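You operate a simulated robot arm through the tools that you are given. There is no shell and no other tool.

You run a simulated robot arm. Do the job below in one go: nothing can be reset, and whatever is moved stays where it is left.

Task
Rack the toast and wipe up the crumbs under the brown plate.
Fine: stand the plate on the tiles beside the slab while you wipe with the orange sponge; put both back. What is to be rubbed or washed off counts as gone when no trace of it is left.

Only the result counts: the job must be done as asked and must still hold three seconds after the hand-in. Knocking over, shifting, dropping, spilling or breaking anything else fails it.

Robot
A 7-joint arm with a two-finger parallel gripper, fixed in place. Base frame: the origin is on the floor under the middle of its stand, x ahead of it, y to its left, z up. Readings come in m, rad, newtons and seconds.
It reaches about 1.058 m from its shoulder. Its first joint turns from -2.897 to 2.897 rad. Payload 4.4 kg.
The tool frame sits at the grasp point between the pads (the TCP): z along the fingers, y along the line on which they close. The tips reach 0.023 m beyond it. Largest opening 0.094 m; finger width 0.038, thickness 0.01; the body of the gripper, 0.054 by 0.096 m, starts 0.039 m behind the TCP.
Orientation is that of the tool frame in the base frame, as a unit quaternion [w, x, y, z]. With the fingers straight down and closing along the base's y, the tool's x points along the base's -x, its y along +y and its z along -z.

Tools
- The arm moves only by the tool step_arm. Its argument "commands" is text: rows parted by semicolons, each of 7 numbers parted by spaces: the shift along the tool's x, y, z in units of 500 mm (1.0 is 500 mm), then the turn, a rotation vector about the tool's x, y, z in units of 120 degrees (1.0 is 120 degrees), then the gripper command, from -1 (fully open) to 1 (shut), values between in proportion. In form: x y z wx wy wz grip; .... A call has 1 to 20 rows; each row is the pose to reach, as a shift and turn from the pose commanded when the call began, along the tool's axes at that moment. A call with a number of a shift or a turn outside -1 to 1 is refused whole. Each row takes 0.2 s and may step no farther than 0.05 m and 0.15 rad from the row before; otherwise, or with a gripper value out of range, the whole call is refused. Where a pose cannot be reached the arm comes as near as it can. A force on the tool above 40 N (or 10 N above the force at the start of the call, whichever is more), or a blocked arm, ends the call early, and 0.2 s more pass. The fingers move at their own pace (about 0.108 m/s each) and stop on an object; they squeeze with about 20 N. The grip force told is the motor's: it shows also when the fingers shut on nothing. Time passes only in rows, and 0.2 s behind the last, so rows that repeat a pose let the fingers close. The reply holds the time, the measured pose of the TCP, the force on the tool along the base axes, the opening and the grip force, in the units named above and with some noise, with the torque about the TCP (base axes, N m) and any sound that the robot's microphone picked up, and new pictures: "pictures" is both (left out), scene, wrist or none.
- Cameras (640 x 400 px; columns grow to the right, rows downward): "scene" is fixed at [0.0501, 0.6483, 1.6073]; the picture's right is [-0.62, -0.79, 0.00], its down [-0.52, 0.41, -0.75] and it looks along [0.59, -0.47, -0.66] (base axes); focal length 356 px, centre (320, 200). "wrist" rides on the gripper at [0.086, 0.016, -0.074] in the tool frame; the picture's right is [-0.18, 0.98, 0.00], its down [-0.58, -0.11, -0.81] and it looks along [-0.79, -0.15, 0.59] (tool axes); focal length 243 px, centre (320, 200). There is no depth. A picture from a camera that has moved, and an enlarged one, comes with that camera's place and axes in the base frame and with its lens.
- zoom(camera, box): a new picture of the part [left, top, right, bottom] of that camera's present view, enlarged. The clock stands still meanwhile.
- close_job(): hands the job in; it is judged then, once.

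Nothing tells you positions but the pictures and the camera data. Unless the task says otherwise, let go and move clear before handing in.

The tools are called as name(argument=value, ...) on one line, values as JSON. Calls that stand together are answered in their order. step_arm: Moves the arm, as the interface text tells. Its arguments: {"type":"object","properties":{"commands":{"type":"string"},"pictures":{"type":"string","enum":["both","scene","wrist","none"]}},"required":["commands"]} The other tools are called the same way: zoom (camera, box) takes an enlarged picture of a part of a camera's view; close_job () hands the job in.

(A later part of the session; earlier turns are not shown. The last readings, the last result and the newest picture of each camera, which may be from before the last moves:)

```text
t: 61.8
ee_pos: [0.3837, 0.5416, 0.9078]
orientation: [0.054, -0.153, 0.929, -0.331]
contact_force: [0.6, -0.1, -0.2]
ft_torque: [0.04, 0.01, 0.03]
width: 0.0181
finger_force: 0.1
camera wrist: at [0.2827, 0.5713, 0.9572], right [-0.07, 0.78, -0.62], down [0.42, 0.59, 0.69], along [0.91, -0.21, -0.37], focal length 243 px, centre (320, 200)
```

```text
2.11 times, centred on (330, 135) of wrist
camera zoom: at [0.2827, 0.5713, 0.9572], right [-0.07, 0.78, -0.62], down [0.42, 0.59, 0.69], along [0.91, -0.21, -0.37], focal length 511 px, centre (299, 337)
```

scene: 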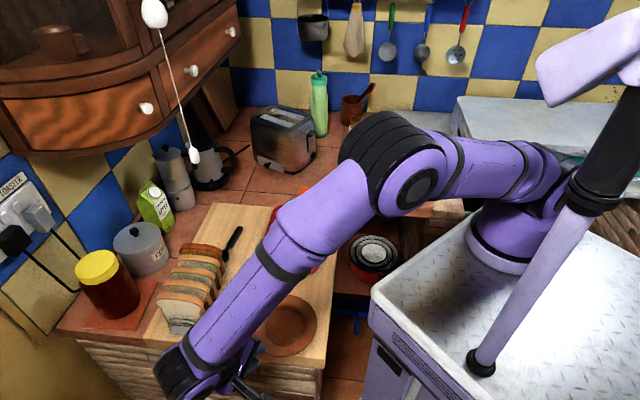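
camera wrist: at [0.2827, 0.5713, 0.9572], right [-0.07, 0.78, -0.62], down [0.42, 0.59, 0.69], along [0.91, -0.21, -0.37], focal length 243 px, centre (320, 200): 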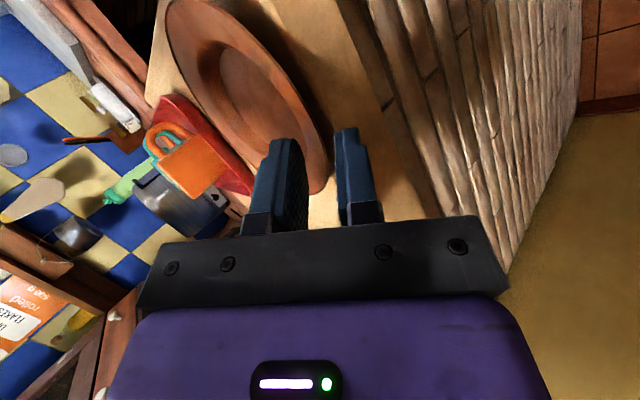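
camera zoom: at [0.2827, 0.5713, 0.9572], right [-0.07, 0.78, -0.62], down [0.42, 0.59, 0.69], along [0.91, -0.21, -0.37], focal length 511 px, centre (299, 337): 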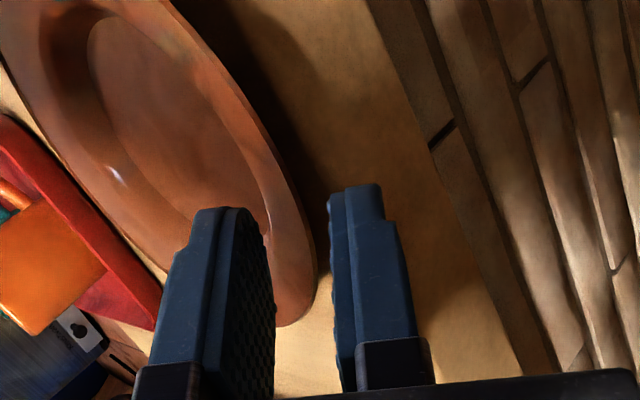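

The rim lies centred between the fingers, just ahead of the tips. I'll advance about 19 mm along the fingers while easing the lower finger up toward the rim.

step_arm(commands="0 -0.003 0.014 0 0 0 0.617; 0 -0.006 0.027 0 0 0 0.617; 0 -0.01 0.039 0 0 0 0.617; 0 -0.01 0.039 0 0 0 0.617", pictures="both")

zoom(camera="wrist", box=[220, 60, 440, 240])

zoom(camera="scene", box=[180, 270, 340, 400])

```text
t: 62.8
ee_pos: [0.3869, 0.5244, 0.8973]
orientation: [0.054, -0.155, 0.929, -0.331]
contact_force: [0.7, 0.9, 3.2]
ft_torque: [-0.05, 0.0, 0.03]
width: 0.0187
finger_force: 1.0
camera wrist: at [0.2877, 0.5553, 0.945], right [-0.07, 0.78, -0.62], down [0.42, 0.59, 0.69], along [0.91, -0.21, -0.37], focal length 243 px, centre (320, 200)
```

scene: 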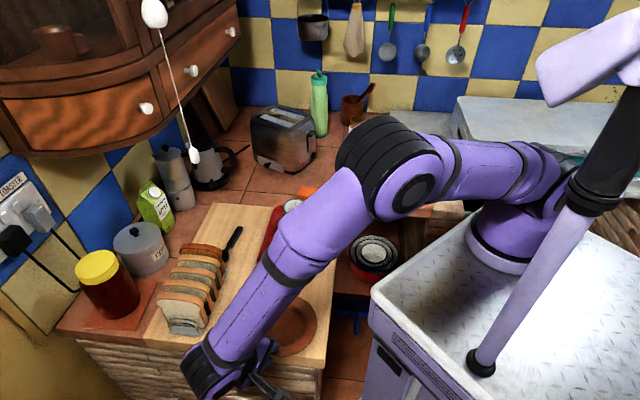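
wrist: 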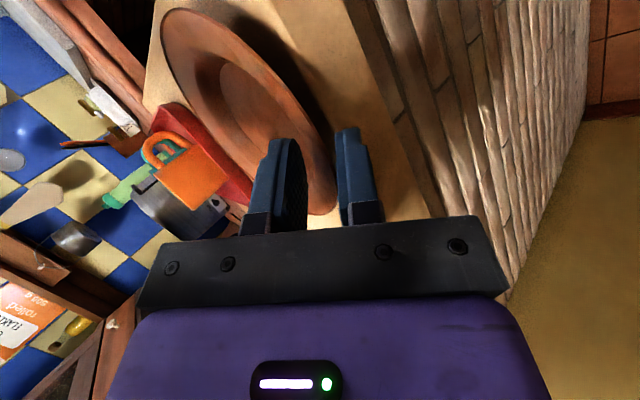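

```text
2.22 times, centred on (330, 150) of wrist
camera zoom: at [0.2877, 0.5553, 0.945], right [-0.07, 0.78, -0.62], down [0.42, 0.59, 0.69], along [0.91, -0.21, -0.37], focal length 539 px, centre (298, 311)
```

zoom: 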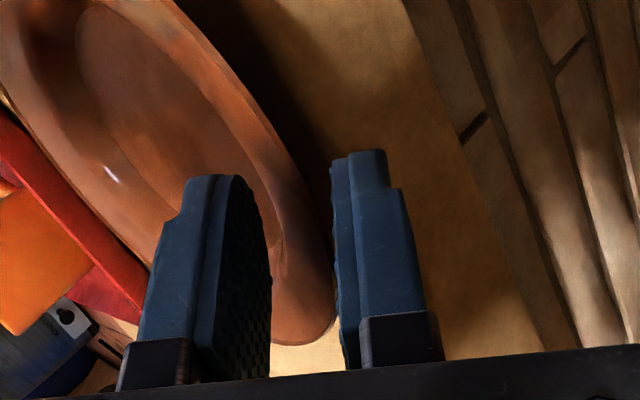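

```text
3.08 times, centred on (260, 335) of scene
camera zoom: at [0.0501, 0.6483, 1.6073], right [-0.62, -0.79, 0.0], down [-0.52, 0.41, -0.75], along [0.59, -0.47, -0.66], focal length 1096 px, centre (505, -215)
```

zoom: 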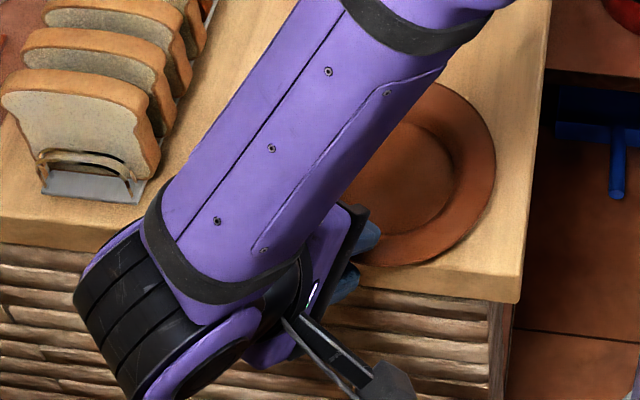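

step_arm(commands="0 0 0 0 0 0 0.75; 0 0 0 0 0 0 0.9; 0 0 0 0 0 0 1; 0 0 0 0 0 0 1; 0 0 0 0 0 0 1", pictures="wrist")

zoom(camera="wrist", box=[160, 20, 440, 240])

```text
t: 64.0
ee_pos: [0.3886, 0.5253, 0.8981]
orientation: [0.054, -0.153, 0.929, -0.331]
contact_force: [1.0, -0.6, 9.4]
ft_torque: [-0.52, 0.1, 0.05]
width: 0.0147
finger_force: 20.3
camera wrist: at [0.2875, 0.5553, 0.9452], right [-0.07, 0.78, -0.62], down [0.42, 0.59, 0.69], along [0.91, -0.21, -0.37], focal length 243 px, centre (320, 200)
```

wrist: 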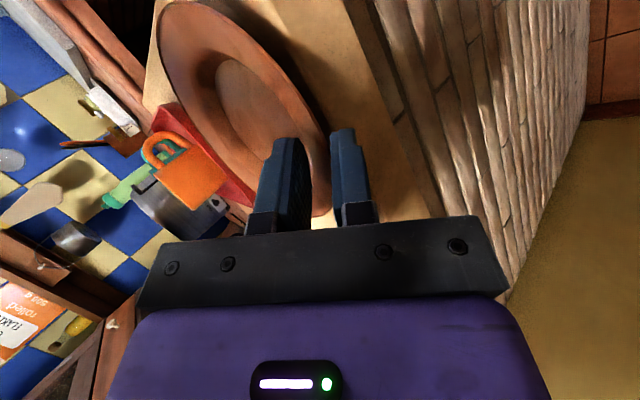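

```text
1.82 times, centred on (300, 130) of wrist
camera zoom: at [0.2875, 0.5553, 0.9452], right [-0.07, 0.78, -0.62], down [0.42, 0.59, 0.69], along [0.91, -0.21, -0.37], focal length 441 px, centre (356, 327)
```

zoom: 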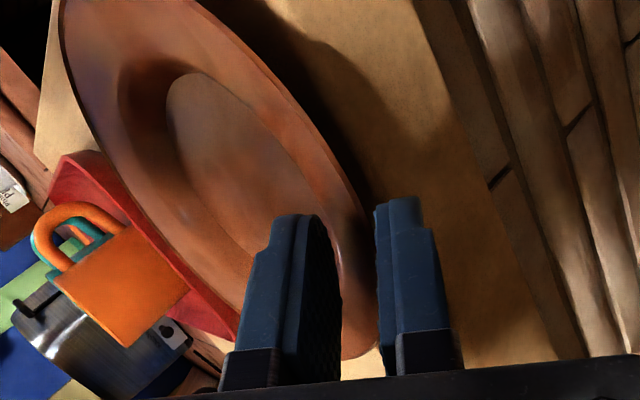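

The brim is pinched at full grip force. I'll lift a little and check that it holds.

step_arm(commands="0 -0.0063 -0.0078 0 0 0 1; 0 -0.0126 -0.0155 0 0 0 1; 0 -0.019 -0.0233 0 0 0 1; 0 -0.0253 -0.031 0 0 0 1; 0 -0.0253 -0.031 0 0 0 1", pictures="both")

zoom(camera="wrist", box=[160, 20, 440, 240])

zoom(camera="scene", box=[200, 250, 360, 380])

```text
t: 65.2
ee_pos: [0.3875, 0.5249, 0.9169]
orientation: [0.054, -0.153, 0.929, -0.331]
contact_force: [-0.4, -1.9, 1.1]
ft_torque: [-0.25, -0.01, -0.05]
width: 0.0102
finger_force: 20.3
camera wrist: at [0.287, 0.5562, 0.9643], right [-0.07, 0.78, -0.62], down [0.42, 0.59, 0.69], along [0.91, -0.21, -0.37], focal length 243 px, centre (320, 200)
```

scene: 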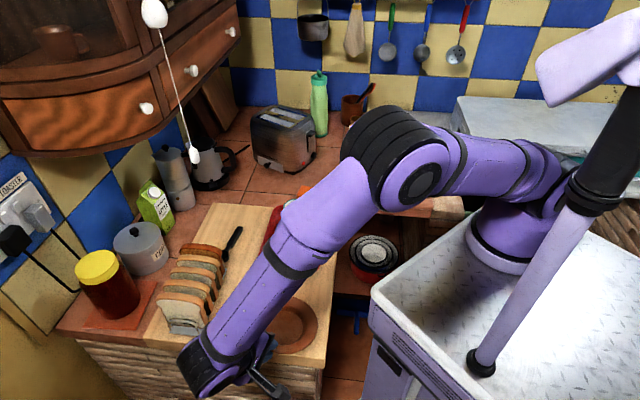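
wrist: 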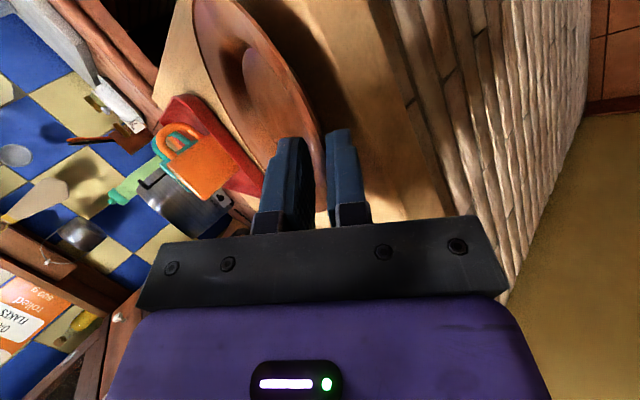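

```text
1.82 times, centred on (300, 130) of wrist
camera zoom: at [0.287, 0.5562, 0.9643], right [-0.07, 0.78, -0.62], down [0.42, 0.59, 0.69], along [0.91, -0.21, -0.37], focal length 441 px, centre (356, 327)
```

zoom: 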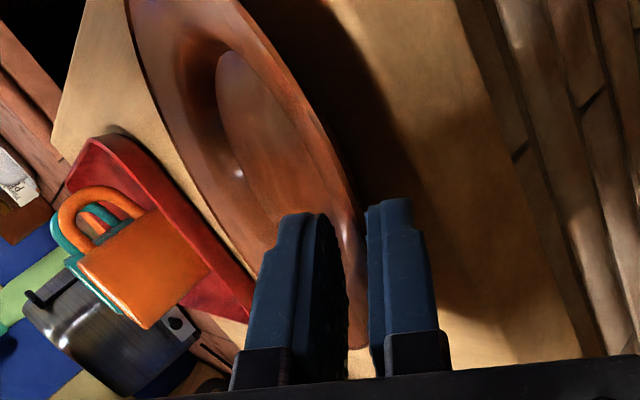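

```text
3.08 times, centred on (280, 315) of scene
camera zoom: at [0.0501, 0.6483, 1.6073], right [-0.62, -0.79, 0.0], down [-0.52, 0.41, -0.75], along [0.59, -0.47, -0.66], focal length 1096 px, centre (443, -154)
```

zoom: 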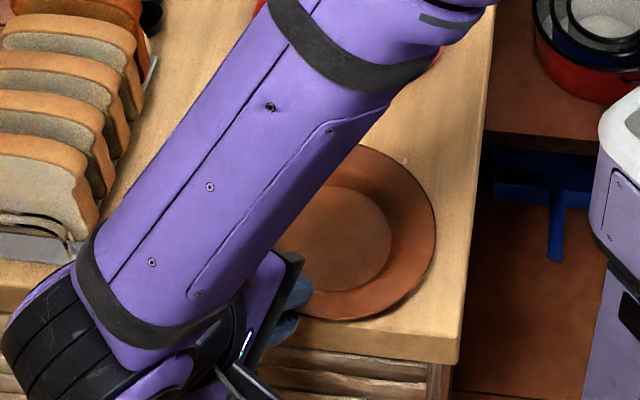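

step_arm(commands="0 -0.0063 -0.0078 0 0 0 1; 0 -0.0126 -0.0155 0 0 0 1; 0 -0.019 -0.0233 0 0 0 1; 0 -0.0253 -0.031 0 0 0 1; 0 -0.0253 -0.031 0 0 0 1", pictures="wrist")

step_arm(commands="0 -0.0063 -0.0078 0 0 0 1; 0 -0.0126 -0.0155 0 0 0 1; 0 -0.019 -0.0233 0 0 0 1; 0 -0.0253 -0.031 0 0 0 1; 0 -0.0253 -0.031 0 0 0 1", pictures="both")

zoom(camera="wrist", box=[160, 0, 440, 240])

zoom(camera="scene", box=[200, 250, 360, 380])

```text
t: 66.4
ee_pos: [0.3876, 0.5254, 0.9359]
orientation: [0.053, -0.153, 0.93, -0.331]
contact_force: [1.2, -0.3, 0.7]
ft_torque: [-0.21, -0.17, 0.12]
width: 0.0075
finger_force: 19.6
camera wrist: at [0.2875, 0.5557, 0.984], right [-0.07, 0.78, -0.62], down [0.42, 0.59, 0.69], along [0.91, -0.21, -0.37], focal length 243 px, centre (320, 200)
```

wrist: 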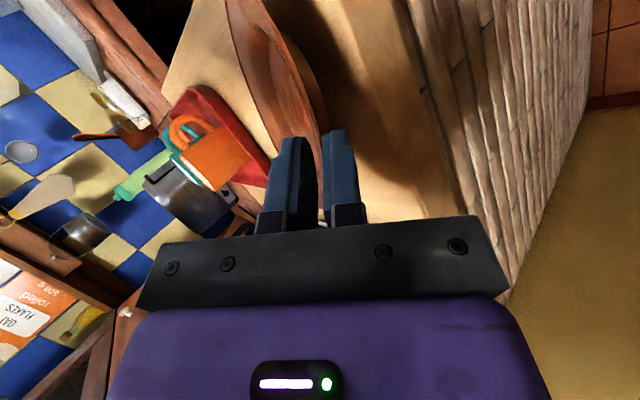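

```text
t: 67.6
ee_pos: [0.3865, 0.5266, 0.9554]
orientation: [0.053, -0.154, 0.929, -0.333]
contact_force: [-0.5, 0.1, -2.8]
ft_torque: [0.16, 0.09, 0.01]
width: 0.0057
finger_force: 20.0
camera wrist: at [0.2866, 0.5554, 1.0039], right [-0.07, 0.78, -0.62], down [0.42, 0.59, 0.69], along [0.91, -0.21, -0.37], focal length 243 px, centre (320, 200)
```

scene: 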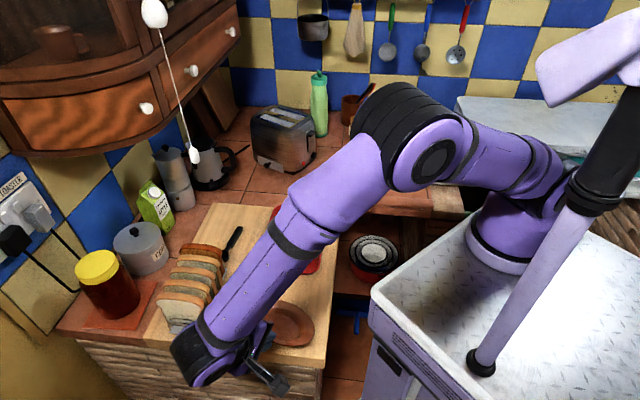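
wrist: 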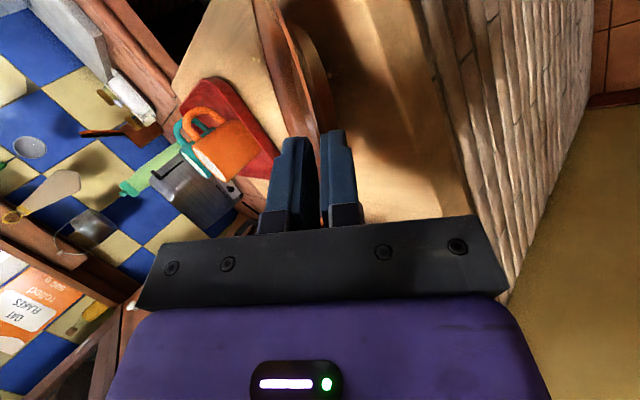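

```text
1.67 times, centred on (300, 120) of wrist
camera zoom: at [0.2866, 0.5554, 1.0039], right [-0.07, 0.78, -0.62], down [0.42, 0.59, 0.69], along [0.91, -0.21, -0.37], focal length 404 px, centre (353, 333)
```

zoom: 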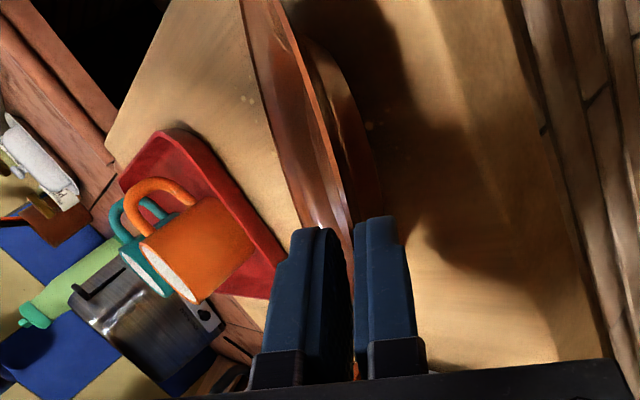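

```text
3.08 times, centred on (280, 315) of scene
camera zoom: at [0.0501, 0.6483, 1.6073], right [-0.62, -0.79, 0.0], down [-0.52, 0.41, -0.75], along [0.59, -0.47, -0.66], focal length 1096 px, centre (443, -154)
```

zoom: 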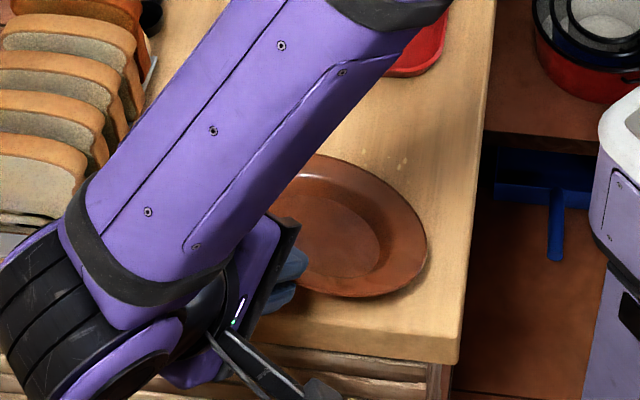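

The plate is fully off the slab, tilted about 30° and held firmly, and crumbs show on the slab beneath it. I'll raise it well clear before carrying it.

step_arm(commands="0 -0.027 -0.0335 0 0 0 1; 0 -0.06 -0.074 0 0 0 1; 0 -0.095 -0.117 0 0 0 1; 0 -0.13 -0.16 0 0 0 1; 0 -0.165 -0.203 0 0 0 1; 0 -0.2023 -0.2485 0 0 0 1; 0 -0.2023 -0.2485 0 0 0 1", pictures="both")

zoom(camera="wrist", box=[160, 0, 460, 240])

zoom(camera="scene", box=[200, 230, 360, 380])

```text
t: 69.2
ee_pos: [0.3882, 0.5277, 1.115]
orientation: [0.054, -0.153, 0.929, -0.331]
contact_force: [0.3, -0.1, -2.6]
ft_torque: [0.14, 0.09, -0.04]
width: 0.0057
finger_force: 19.5
camera wrist: at [0.2873, 0.557, 1.1633], right [-0.07, 0.78, -0.62], down [0.42, 0.59, 0.69], along [0.91, -0.21, -0.37], focal length 243 px, centre (320, 200)
```

scene: 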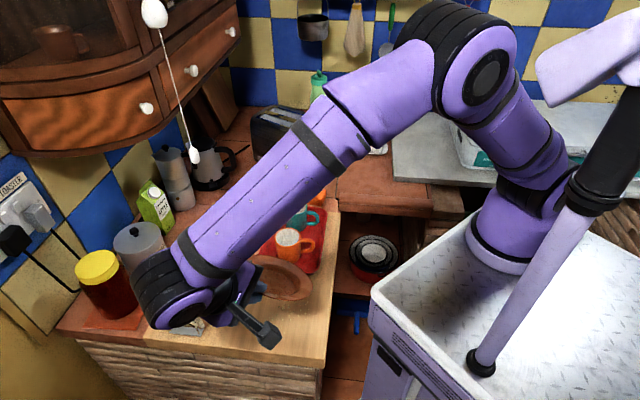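
wrist: 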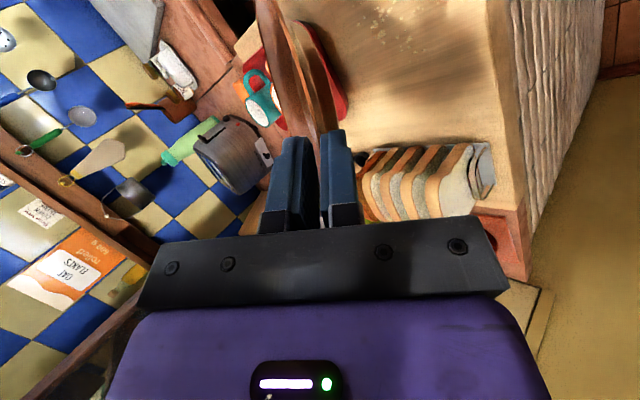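

```text
1.67 times, centred on (310, 120) of wrist
camera zoom: at [0.2873, 0.557, 1.1633], right [-0.07, 0.78, -0.62], down [0.42, 0.59, 0.69], along [0.91, -0.21, -0.37], focal length 404 px, centre (337, 333)
```

zoom: 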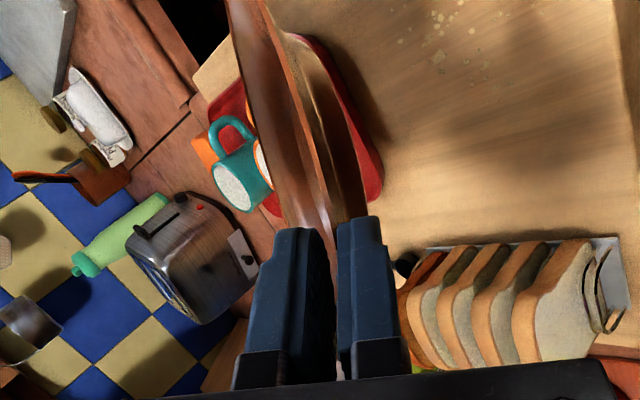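

```text
2.67 times, centred on (280, 305) of scene
camera zoom: at [0.0501, 0.6483, 1.6073], right [-0.62, -0.79, 0.0], down [-0.52, 0.41, -0.75], along [0.59, -0.47, -0.66], focal length 950 px, centre (427, -80)
```

zoom: 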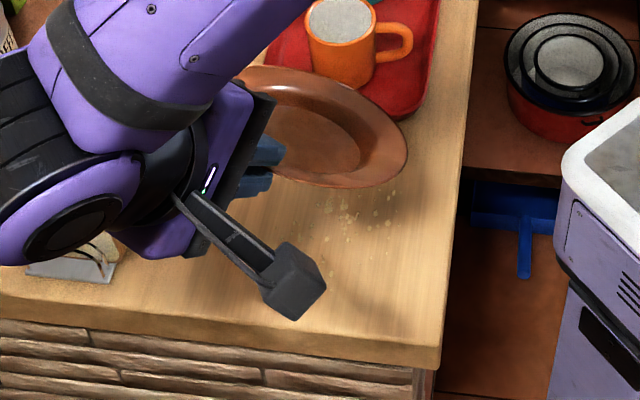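

step_arm(commands="-0.012 -0.035 0.02 0 0.005 0.006 1; -0.03 -0.087 0.05 0 0.0117 0.0144 1; -0.05 -0.146 0.083 0 0.0196 0.0241 1; -0.07 -0.204 0.116 0 0.0273 0.0336 1; -0.09 -0.263 0.15 0 0.0352 0.0433 1; -0.11 -0.321 0.183 0 0.043 0.0529 1; -0.13 -0.38 0.216 0 0.0509 0.0626 1; -0.15 -0.438 0.249 0 0.0587 0.0722 1; -0.1615 -0.4717 0.2682 0 0.0632 0.0777 1; -0.1615 -0.4717 0.2682 0 0.0632 0.0777 1", pictures="both")

```text
t: 71.4
ee_pos: [0.5506, 0.2974, 1.1616]
orientation: [0.02, -0.055, 0.94, -0.336]
contact_force: [-0.9, 0.2, -3.1]
ft_torque: [0.15, 0.03, 0.0]
width: 0.0058
finger_force: 20.8
camera wrist: at [0.4587, 0.3484, 1.2091], right [0.09, 0.78, -0.62], down [0.53, 0.49, 0.69], along [0.84, -0.39, -0.37], focal length 243 px, centre (320, 200)
```

scene: 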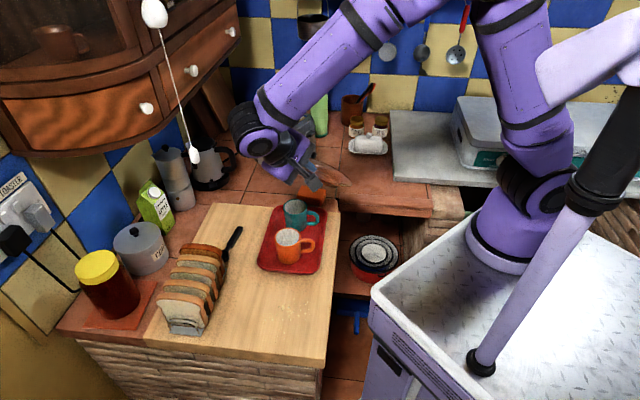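
wrist: 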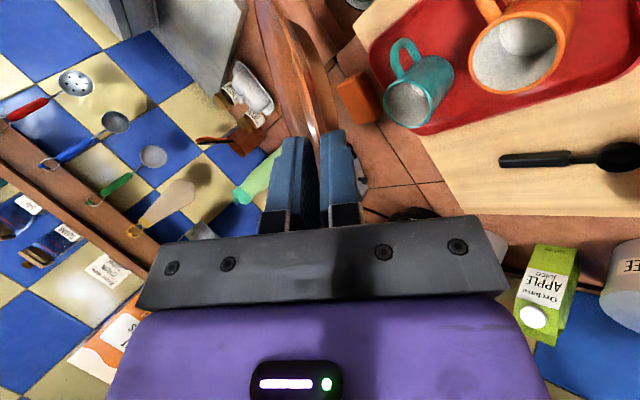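

step_arm(commands="-0.025 -0.021 0.026 0 0.0036 0.0044 1; -0.064 -0.054 0.068 0 0.0093 0.0113 1; -0.106 -0.09 0.112 0 0.0154 0.0188 1; -0.148 -0.126 0.157 0 0.0215 0.0262 1; -0.19 -0.162 0.202 0 0.0277 0.0337 1; -0.232 -0.198 0.246 0 0.0338 0.0412 1; -0.274 -0.234 0.291 0 0.0399 0.0486 1; -0.316 -0.27 0.336 0 0.046 0.0561 1; -0.358 -0.305 0.38 0 0.0521 0.0636 1; -0.4 -0.341 0.425 0 0.0582 0.071 1; -0.428 -0.3652 0.4546 0 0.0623 0.076 1; -0.428 -0.3652 0.4546 0 0.0623 0.076 1", pictures="both")

zoom(camera="scene", box=[230, 70, 430, 220])

zoom(camera="scene", box=[220, 260, 350, 370])

```text
t: 74.0
ee_pos: [0.7976, 0.0385, 1.1009]
orientation: [-0.016, 0.042, 0.942, -0.334]
contact_force: [-0.3, -1.2, -3.2]
ft_torque: [0.18, -0.01, -0.01]
width: 0.006
finger_force: 20.3
camera wrist: at [0.7172, 0.1074, 1.1485], right [0.25, 0.74, -0.62], down [0.62, 0.37, 0.69], along [0.75, -0.56, -0.37], focal length 243 px, centre (320, 200)
```

scene: 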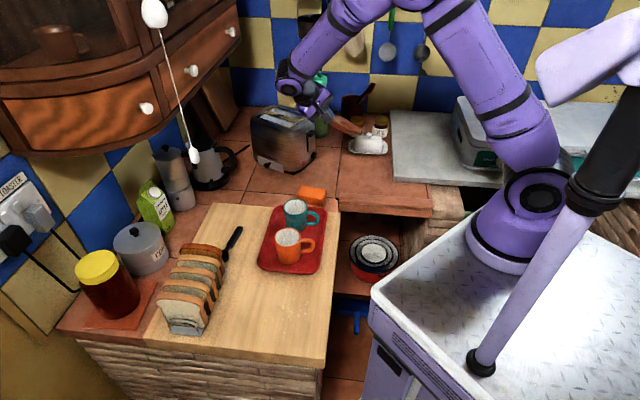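
wrist: 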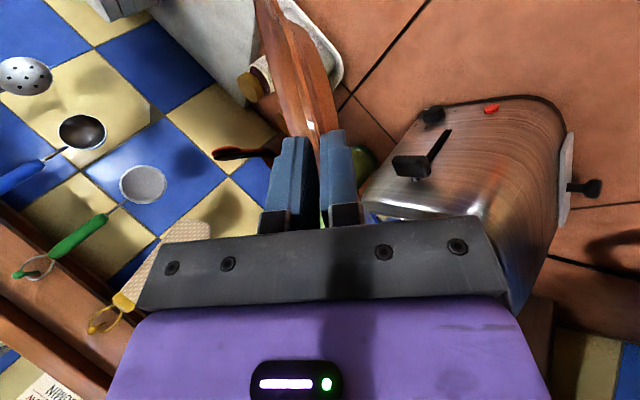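

```text
2.67 times, centred on (330, 145) of scene
camera zoom: at [0.0501, 0.6483, 1.6073], right [-0.62, -0.79, 0.0], down [-0.52, 0.41, -0.75], along [0.59, -0.47, -0.66], focal length 950 px, centre (293, 347)
```

zoom: 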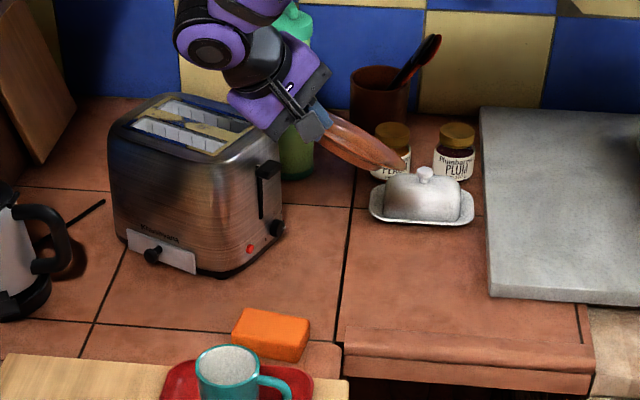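

```text
3.64 times, centred on (285, 315) of scene
camera zoom: at [0.0501, 0.6483, 1.6073], right [-0.62, -0.79, 0.0], down [-0.52, 0.41, -0.75], along [0.59, -0.47, -0.66], focal length 1295 px, centre (447, -218)
```

zoom: 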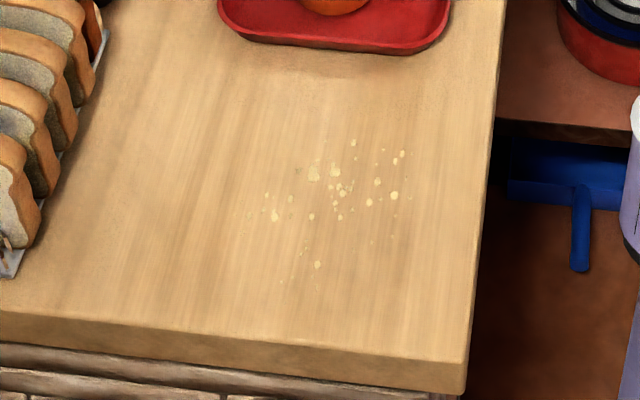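

Crumbs are now visible on the slab where the plate stood. I'm lowering the plate over the free tiles between the sponge, toaster and butter dish, aiming for about (0.805, −0.04).

step_arm(commands="-0.005 0.033 0.042 0 0 0 1; -0.01 0.066 0.084 0 0 0 1; -0.015 0.1 0.128 0 0 0 1; -0.02 0.133 0.17 0 0 0 1; -0.025 0.166 0.213 0 0 0 1; -0.0278 0.1966 0.253 0 0 0 1; -0.0278 0.1966 0.253 0 0 0 1", pictures="both")

zoom(camera="scene", box=[250, 100, 410, 220])

zoom(camera="wrist", box=[200, 0, 480, 220])

```text
t: 75.6
ee_pos: [0.8123, 0.035, 0.939]
orientation: [-0.015, 0.042, 0.941, -0.336]
contact_force: [0.2, -0.3, -2.0]
ft_torque: [0.13, 0.01, -0.05]
width: 0.0058
finger_force: 19.8
camera wrist: at [0.7307, 0.1029, 0.9875], right [0.25, 0.74, -0.62], down [0.62, 0.37, 0.69], along [0.75, -0.56, -0.37], focal length 243 px, centre (320, 200)
```

scene: 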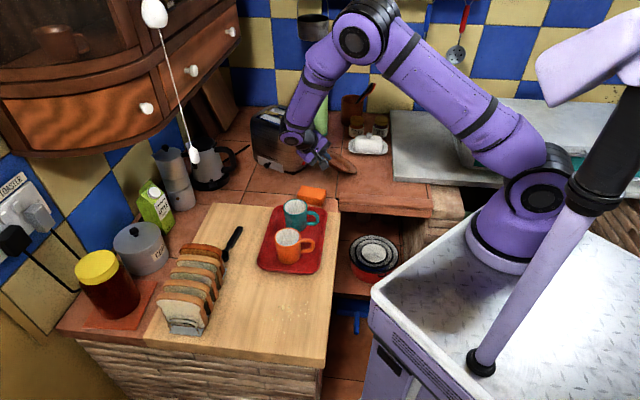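
wrist: 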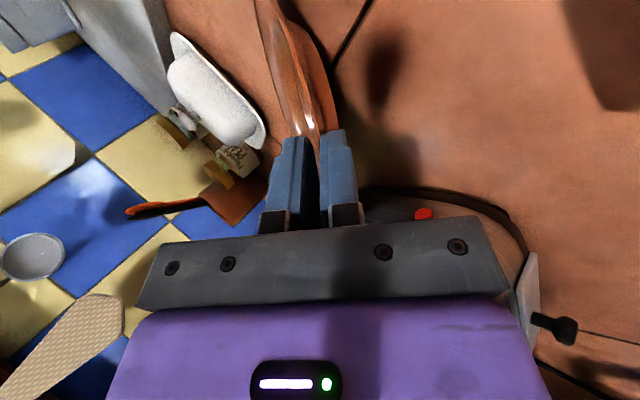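

```text
3.33 times, centred on (330, 160) of scene
camera zoom: at [0.0501, 0.6483, 1.6073], right [-0.62, -0.79, 0.0], down [-0.52, 0.41, -0.75], along [0.59, -0.47, -0.66], focal length 1187 px, centre (287, 333)
```

zoom: 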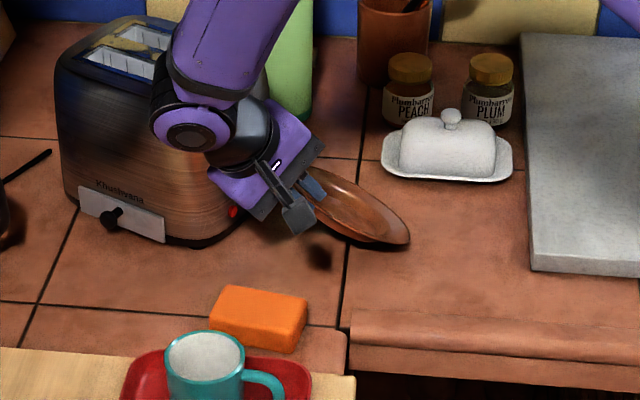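

```text
1.82 times, centred on (340, 110) of wrist
camera zoom: at [0.7307, 0.1029, 0.9875], right [0.25, 0.74, -0.62], down [0.62, 0.37, 0.69], along [0.75, -0.56, -0.37], focal length 441 px, centre (284, 364)
```

zoom: 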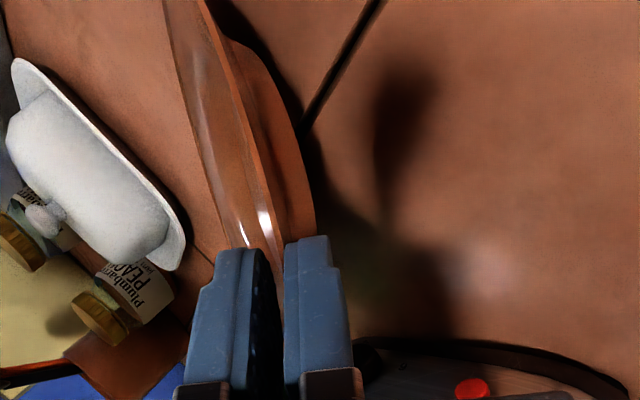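

step_arm(commands="0 0.0126 0.0156 0 0 0 1; 0 0.0252 0.0311 0 0 0 1; 0 0.0252 0.0311 0 0 0 1", pictures="none")

step_arm(commands="0 0.0063 0.0078 0 0 0 1; 0 0.0126 0.0156 0 0 0 1; 0 0.0126 0.0156 0 0 0 1", pictures="scene")

zoom(camera="scene", box=[250, 100, 410, 220])

```text
t: 76.4
ee_pos: [0.8091, 0.0337, 0.9205]
orientation: [-0.016, 0.041, 0.941, -0.335]
contact_force: [0.5, 1.9, 3.4]
ft_torque: [-0.21, -0.06, 0.11]
width: 0.0076
finger_force: 20.1
```

```text
t: 77.2
ee_pos: [0.8097, 0.0352, 0.9118]
orientation: [-0.016, 0.041, 0.941, -0.336]
contact_force: [0.6, 1.9, 3.0]
ft_torque: [-0.27, 0.05, -0.02]
width: 0.0089
finger_force: 20.8
```

scene: 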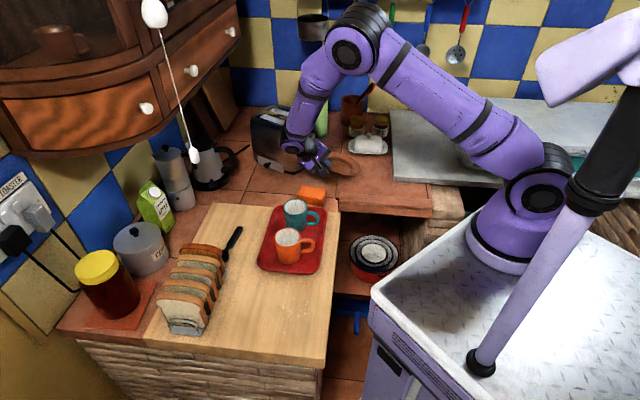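

```text
3.33 times, centred on (330, 160) of scene
camera zoom: at [0.0501, 0.6483, 1.6073], right [-0.62, -0.79, 0.0], down [-0.52, 0.41, -0.75], along [0.59, -0.47, -0.66], focal length 1187 px, centre (287, 333)
```

zoom: 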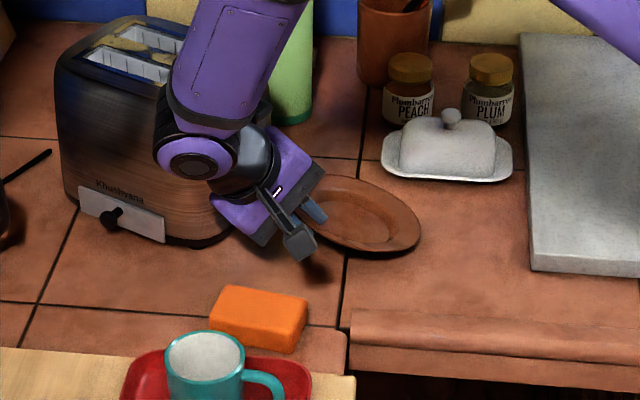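

step_arm(commands="0 0.0078 0.004 0 0 0 1; 0 0.0155 0.008 0 0 0 1; 0 0.0233 0.0121 0 0 0 1; 0 0.031 0.0161 0 0 0 1; 0 0.031 0.0161 0 0 0 1", pictures="none")

step_arm(commands="0 0.0078 0.004 0 0 0 1; 0 0.0155 0.008 0 0 0 1; 0 0.0233 0.0121 0 0 0 1; 0 0.0233 0.0121 0 0 0 1", pictures="both")

zoom(camera="wrist", box=[200, 0, 480, 240])

zoom(camera="scene", box=[250, 100, 410, 220])

```text
t: 78.4
ee_pos: [0.8088, 0.0412, 0.8952]
orientation: [-0.017, 0.042, 0.941, -0.335]
contact_force: [-0.7, -2.3, 1.3]
ft_torque: [-0.3, 0.03, 0.08]
width: 0.0112
finger_force: 20.0
```

```text
t: 79.4
ee_pos: [0.8101, 0.0471, 0.8838]
orientation: [-0.016, 0.042, 0.941, -0.335]
contact_force: [0.0, -0.3, 11.7]
ft_torque: [-0.47, 0.28, 0.04]
width: 0.0129
finger_force: 20.0
camera wrist: at [0.7294, 0.1159, 0.9309], right [0.25, 0.74, -0.62], down [0.62, 0.37, 0.69], along [0.75, -0.56, -0.37], focal length 243 px, centre (320, 200)
```

scene: 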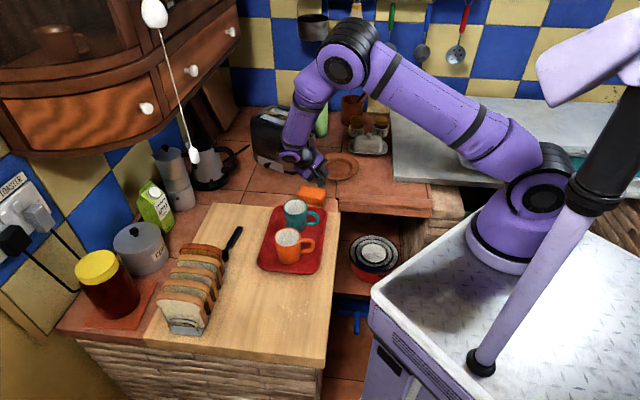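
wrist: 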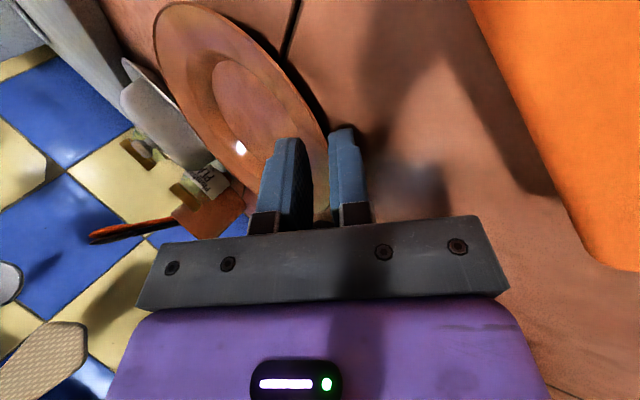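

```text
1.67 times, centred on (340, 120) of wrist
camera zoom: at [0.7294, 0.1159, 0.9309], right [0.25, 0.74, -0.62], down [0.62, 0.37, 0.69], along [0.75, -0.56, -0.37], focal length 404 px, centre (287, 333)
```

zoom: 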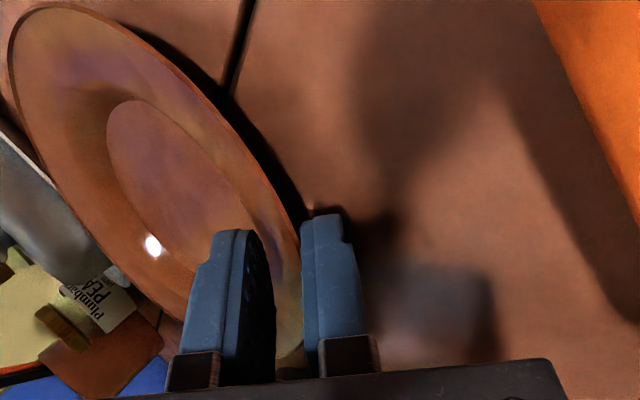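

```text
3.33 times, centred on (330, 160) of scene
camera zoom: at [0.0501, 0.6483, 1.6073], right [-0.62, -0.79, 0.0], down [-0.52, 0.41, -0.75], along [0.59, -0.47, -0.66], focal length 1187 px, centre (287, 333)
```

zoom: 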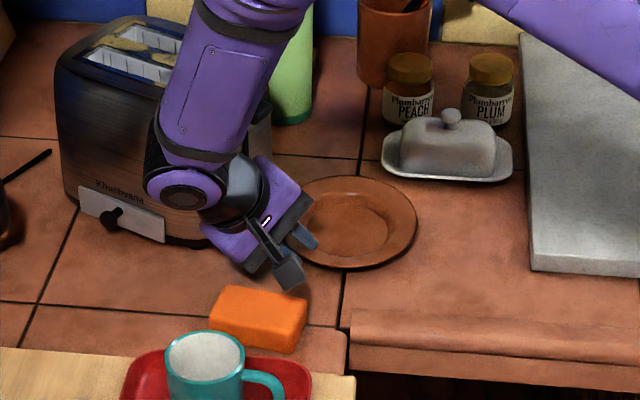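

The plate is down on the tiles (about 12 N, fully seated). I'll rise 2.5 mm, open slightly, and back out along the finger direction.

step_arm(commands="0 -0.0032 -0.0039 0 0 0 1; 0 -0.0032 -0.0039 0 0 0 0.7; 0 -0.0032 -0.0039 0 0 0 0.6; 0 -0.0032 -0.0039 0 0 0 0.58; 0 -0.0032 -0.0039 0 0 0 0.58", pictures="wrist")

zoom(camera="wrist", box=[200, 0, 480, 240])

```text
t: 80.6
ee_pos: [0.8097, 0.0466, 0.8849]
orientation: [-0.015, 0.041, 0.941, -0.335]
contact_force: [-0.1, 0.7, 0.3]
ft_torque: [-0.01, -0.03, 0.01]
width: 0.0194
finger_force: 0.1
camera wrist: at [0.7297, 0.1157, 0.9325], right [0.25, 0.74, -0.62], down [0.62, 0.37, 0.69], along [0.75, -0.56, -0.37], focal length 243 px, centre (320, 200)
```

wrist: 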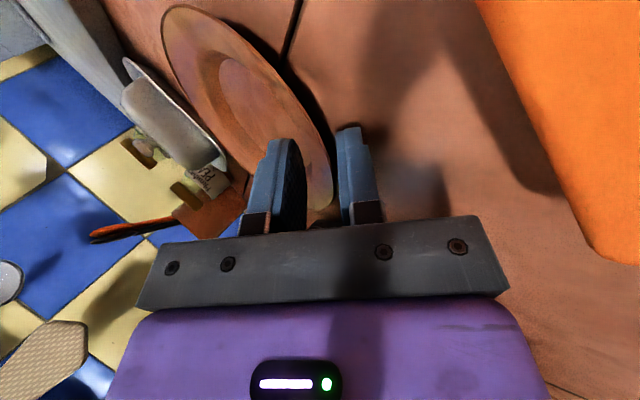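

```text
1.67 times, centred on (340, 120) of wrist
camera zoom: at [0.7297, 0.1157, 0.9325], right [0.25, 0.74, -0.62], down [0.62, 0.37, 0.69], along [0.75, -0.56, -0.37], focal length 404 px, centre (287, 333)
```

zoom: 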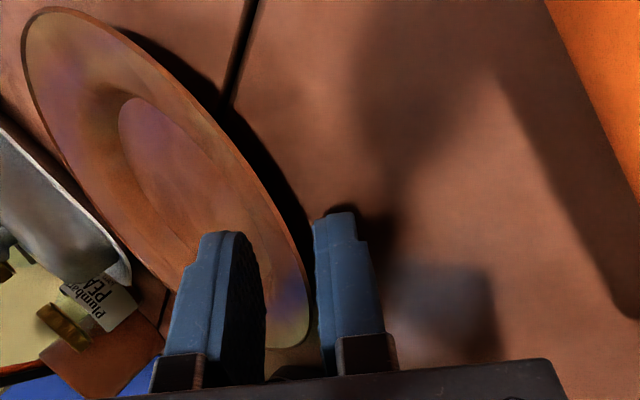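

The plate rests freely on the tiles. I'll back out along the fingers, rise and straighten the hand, then look at the sponge.

step_arm(commands="0 0 -0.02 0 0 0 0.58; 0 0 -0.06 0 0 0 0.58; 0 0 -0.12 0 0 0 0.58; 0 -0.04 -0.17 0 0 0 0.5; 0 -0.1 -0.245 0 0 0 0; 0 -0.16 -0.32 0 0 0 -0.5; 0 -0.2 -0.37 0 0 0 -1; 0 -0.2 -0.37 0 0 0 -1", pictures="both")

zoom(camera="scene", box=[240, 80, 420, 220])

```text
t: 82.4
ee_pos: [0.8138, 0.0876, 1.0926]
orientation: [-0.015, 0.041, 0.941, -0.335]
contact_force: [-0.7, 1.8, 0.5]
ft_torque: [0.0, 0.01, -0.02]
width: 0.094
finger_force: 0.0
camera wrist: at [0.7327, 0.1552, 1.1395], right [0.25, 0.74, -0.62], down [0.62, 0.37, 0.69], along [0.75, -0.56, -0.37], focal length 243 px, centre (320, 200)
```

scene: 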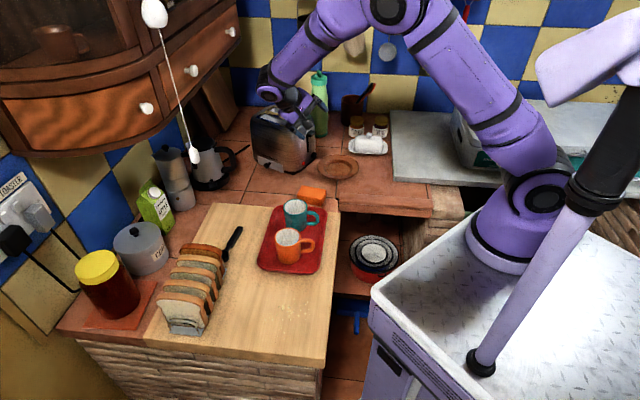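
wrist: 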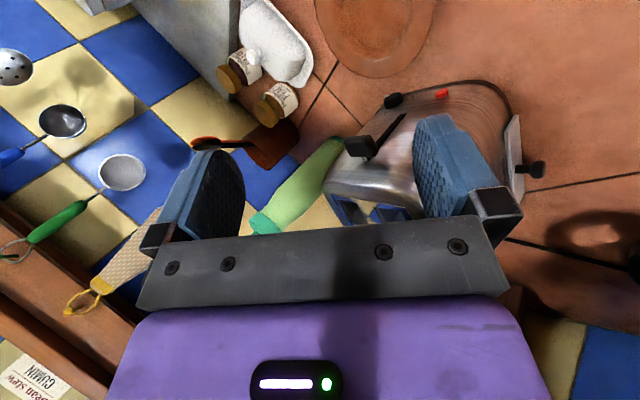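

```text
2.86 times, centred on (330, 150) of scene
camera zoom: at [0.0501, 0.6483, 1.6073], right [-0.62, -0.79, 0.0], down [-0.52, 0.41, -0.75], along [0.59, -0.47, -0.66], focal length 1017 px, centre (291, 343)
```

zoom: 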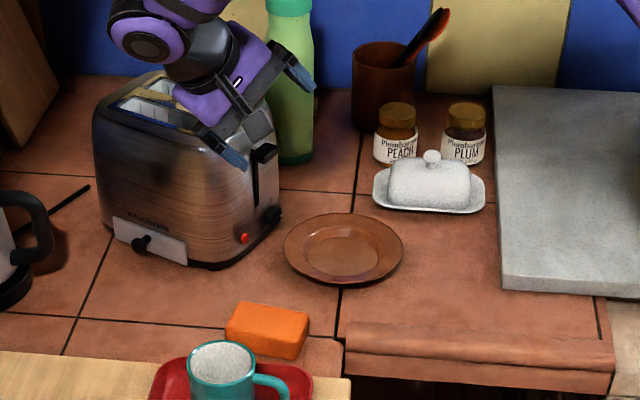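

The plate is safe on the tiles. I'll straighten the hand and move over the sponge, which lies near (0.746, 0.131) with its long axis at about 35°.

step_arm(commands="0.0276 0.0121 -0.0098 -0.065 0 0 -1; 0.0552 0.0243 -0.0196 -0.13 0 0 -1; 0.0828 0.0364 -0.0294 -0.195 0 0 -1; 0.1104 0.0486 -0.0392 -0.26 0 0 -1; 0.138 0.0607 -0.049 -0.325 0 0 -1; 0.138 0.0607 -0.049 -0.325 0 0 -1", pictures="none")

```text
t: 83.8
ee_pos: [0.7476, 0.1325, 1.0914]
orientation: [-0.001, 0.044, 0.999, -0.001]
contact_force: [-0.1, -0.3, 0.0]
ft_torque: [0.01, 0.01, 0.03]
width: 0.0941
finger_force: 0.0
```

step_arm(commands="0 0 0.02 0 0 -0.0667 -1; 0 0 0.04 0 0 -0.1335 -1; 0 0 0.06 0 0 -0.2 -1; 0 0 0.08 0 0 -0.267 -1; 0 0 0.1 0 0 -0.3337 -1; 0 0 0.1 0 0 -0.3337 -1", pictures="both")

zoom(camera="wrist", box=[200, 0, 440, 200])

zoom(camera="scene", box=[260, 130, 380, 230])

```text
t: 85.2
ee_pos: [0.7503, 0.1311, 1.0419]
orientation: [-0.001, -0.302, 0.953, -0.002]
contact_force: [-0.2, 0.2, 0.6]
ft_torque: [-0.01, 0.02, -0.02]
width: 0.0944
finger_force: 0.1
camera wrist: at [0.67, 0.0963, 1.1165], right [-0.41, 0.91, 0.0], down [0.54, 0.25, 0.8], along [0.73, 0.33, -0.59], focal length 243 px, centre (320, 200)
```

scene: 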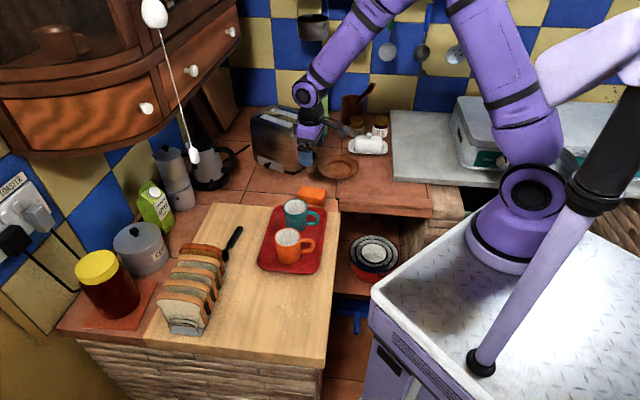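
wrist: 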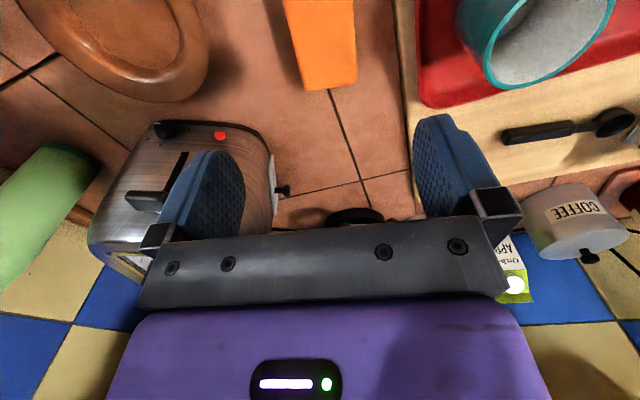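

```text
2.00 times, centred on (320, 100) of wrist
camera zoom: at [0.67, 0.0963, 1.1165], right [-0.41, 0.91, 0.0], down [0.54, 0.25, 0.8], along [0.73, 0.33, -0.59], focal length 485 px, centre (320, 400)
```

zoom: 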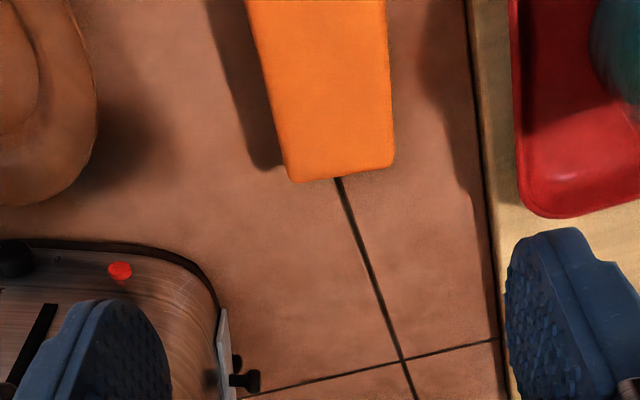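

```text
4.00 times, centred on (320, 180) of scene
camera zoom: at [0.0501, 0.6483, 1.6073], right [-0.62, -0.79, 0.0], down [-0.52, 0.41, -0.75], along [0.59, -0.47, -0.66], focal length 1424 px, centre (320, 280)
```

zoom: 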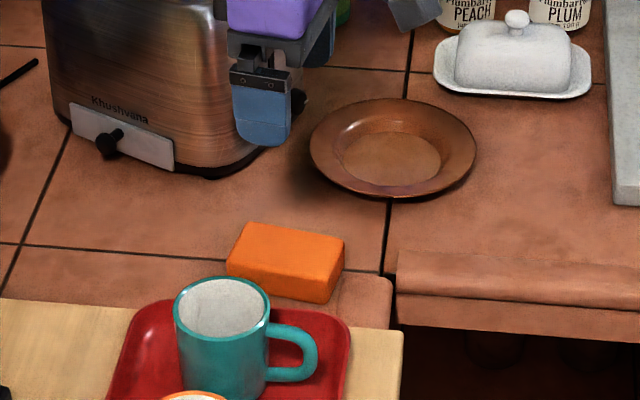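

step_arm(commands="0 0 0.08 0 0 0 -1; 0 0 0.16 0 0 0 -1; 0 0 0.24 0 0 0 -1; 0 0 0.29 0 0 0 -1; 0 0 0.302 0 0 0 -1; 0 0 0.302 0 0 0 -1", pictures="both")

zoom(camera="scene", box=[260, 130, 380, 230])

```text
t: 86.6
ee_pos: [0.7486, 0.1297, 0.891]
orientation: [-0.002, -0.299, 0.954, -0.002]
contact_force: [-0.2, 0.2, -0.6]
ft_torque: [-0.01, -0.01, 0.0]
width: 0.094
finger_force: 0.0
camera wrist: at [0.6694, 0.0955, 0.9659], right [-0.41, 0.91, 0.0], down [0.54, 0.25, 0.8], along [0.73, 0.33, -0.59], focal length 243 px, centre (320, 200)
```

scene: 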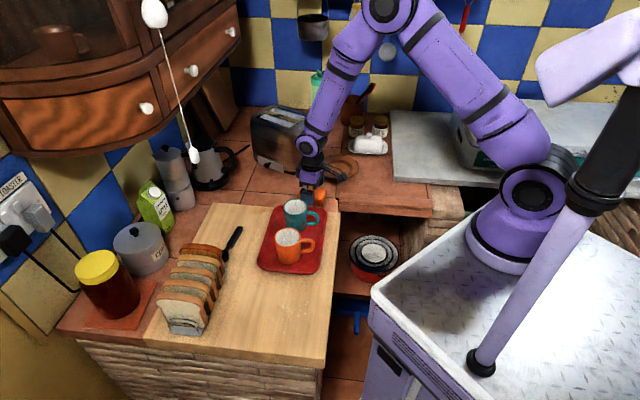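
wrist: 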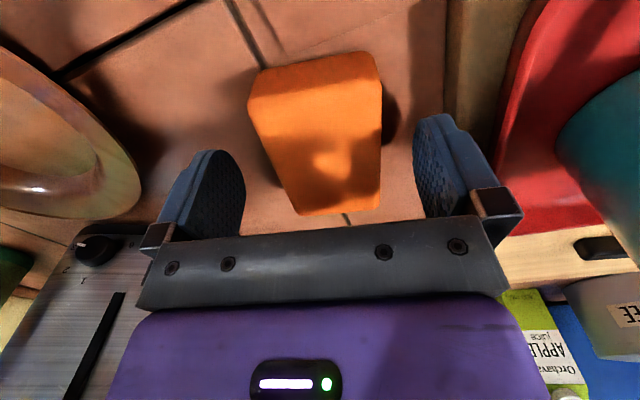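

```text
4.00 times, centred on (320, 180) of scene
camera zoom: at [0.0501, 0.6483, 1.6073], right [-0.62, -0.79, 0.0], down [-0.52, 0.41, -0.75], along [0.59, -0.47, -0.66], focal length 1424 px, centre (320, 280)
```

zoom: 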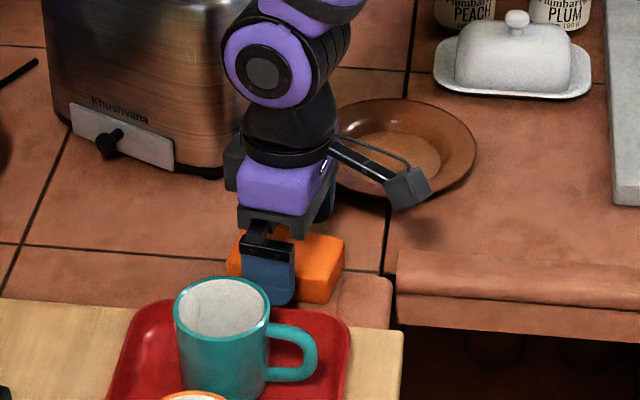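

step_arm(commands="0 0 0.006 0 0 0 -1; 0 0 0.012 0 0 0 -1; 0 0 0.012 0 0 0 0.2; 0 0 0.012 0 0 0 1; 0 0 0.012 0 0 0 1; 0 0 0.012 0 0 0 1", pictures="wrist")

```text
t: 88.0
ee_pos: [0.7486, 0.129, 0.8833]
orientation: [-0.002, -0.301, 0.954, -0.001]
contact_force: [0.8, 0.3, 2.1]
ft_torque: [0.03, -0.02, 0.03]
width: 0.0541
finger_force: 20.1
camera wrist: at [0.6697, 0.0952, 0.9593], right [-0.41, 0.91, 0.0], down [0.54, 0.25, 0.8], along [0.73, 0.33, -0.59], focal length 243 px, centre (320, 200)
```

wrist: 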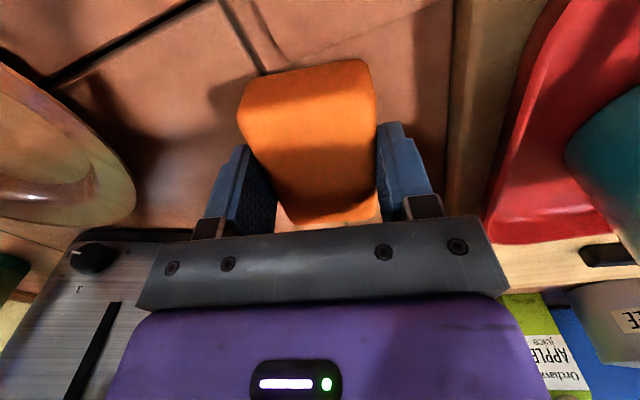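

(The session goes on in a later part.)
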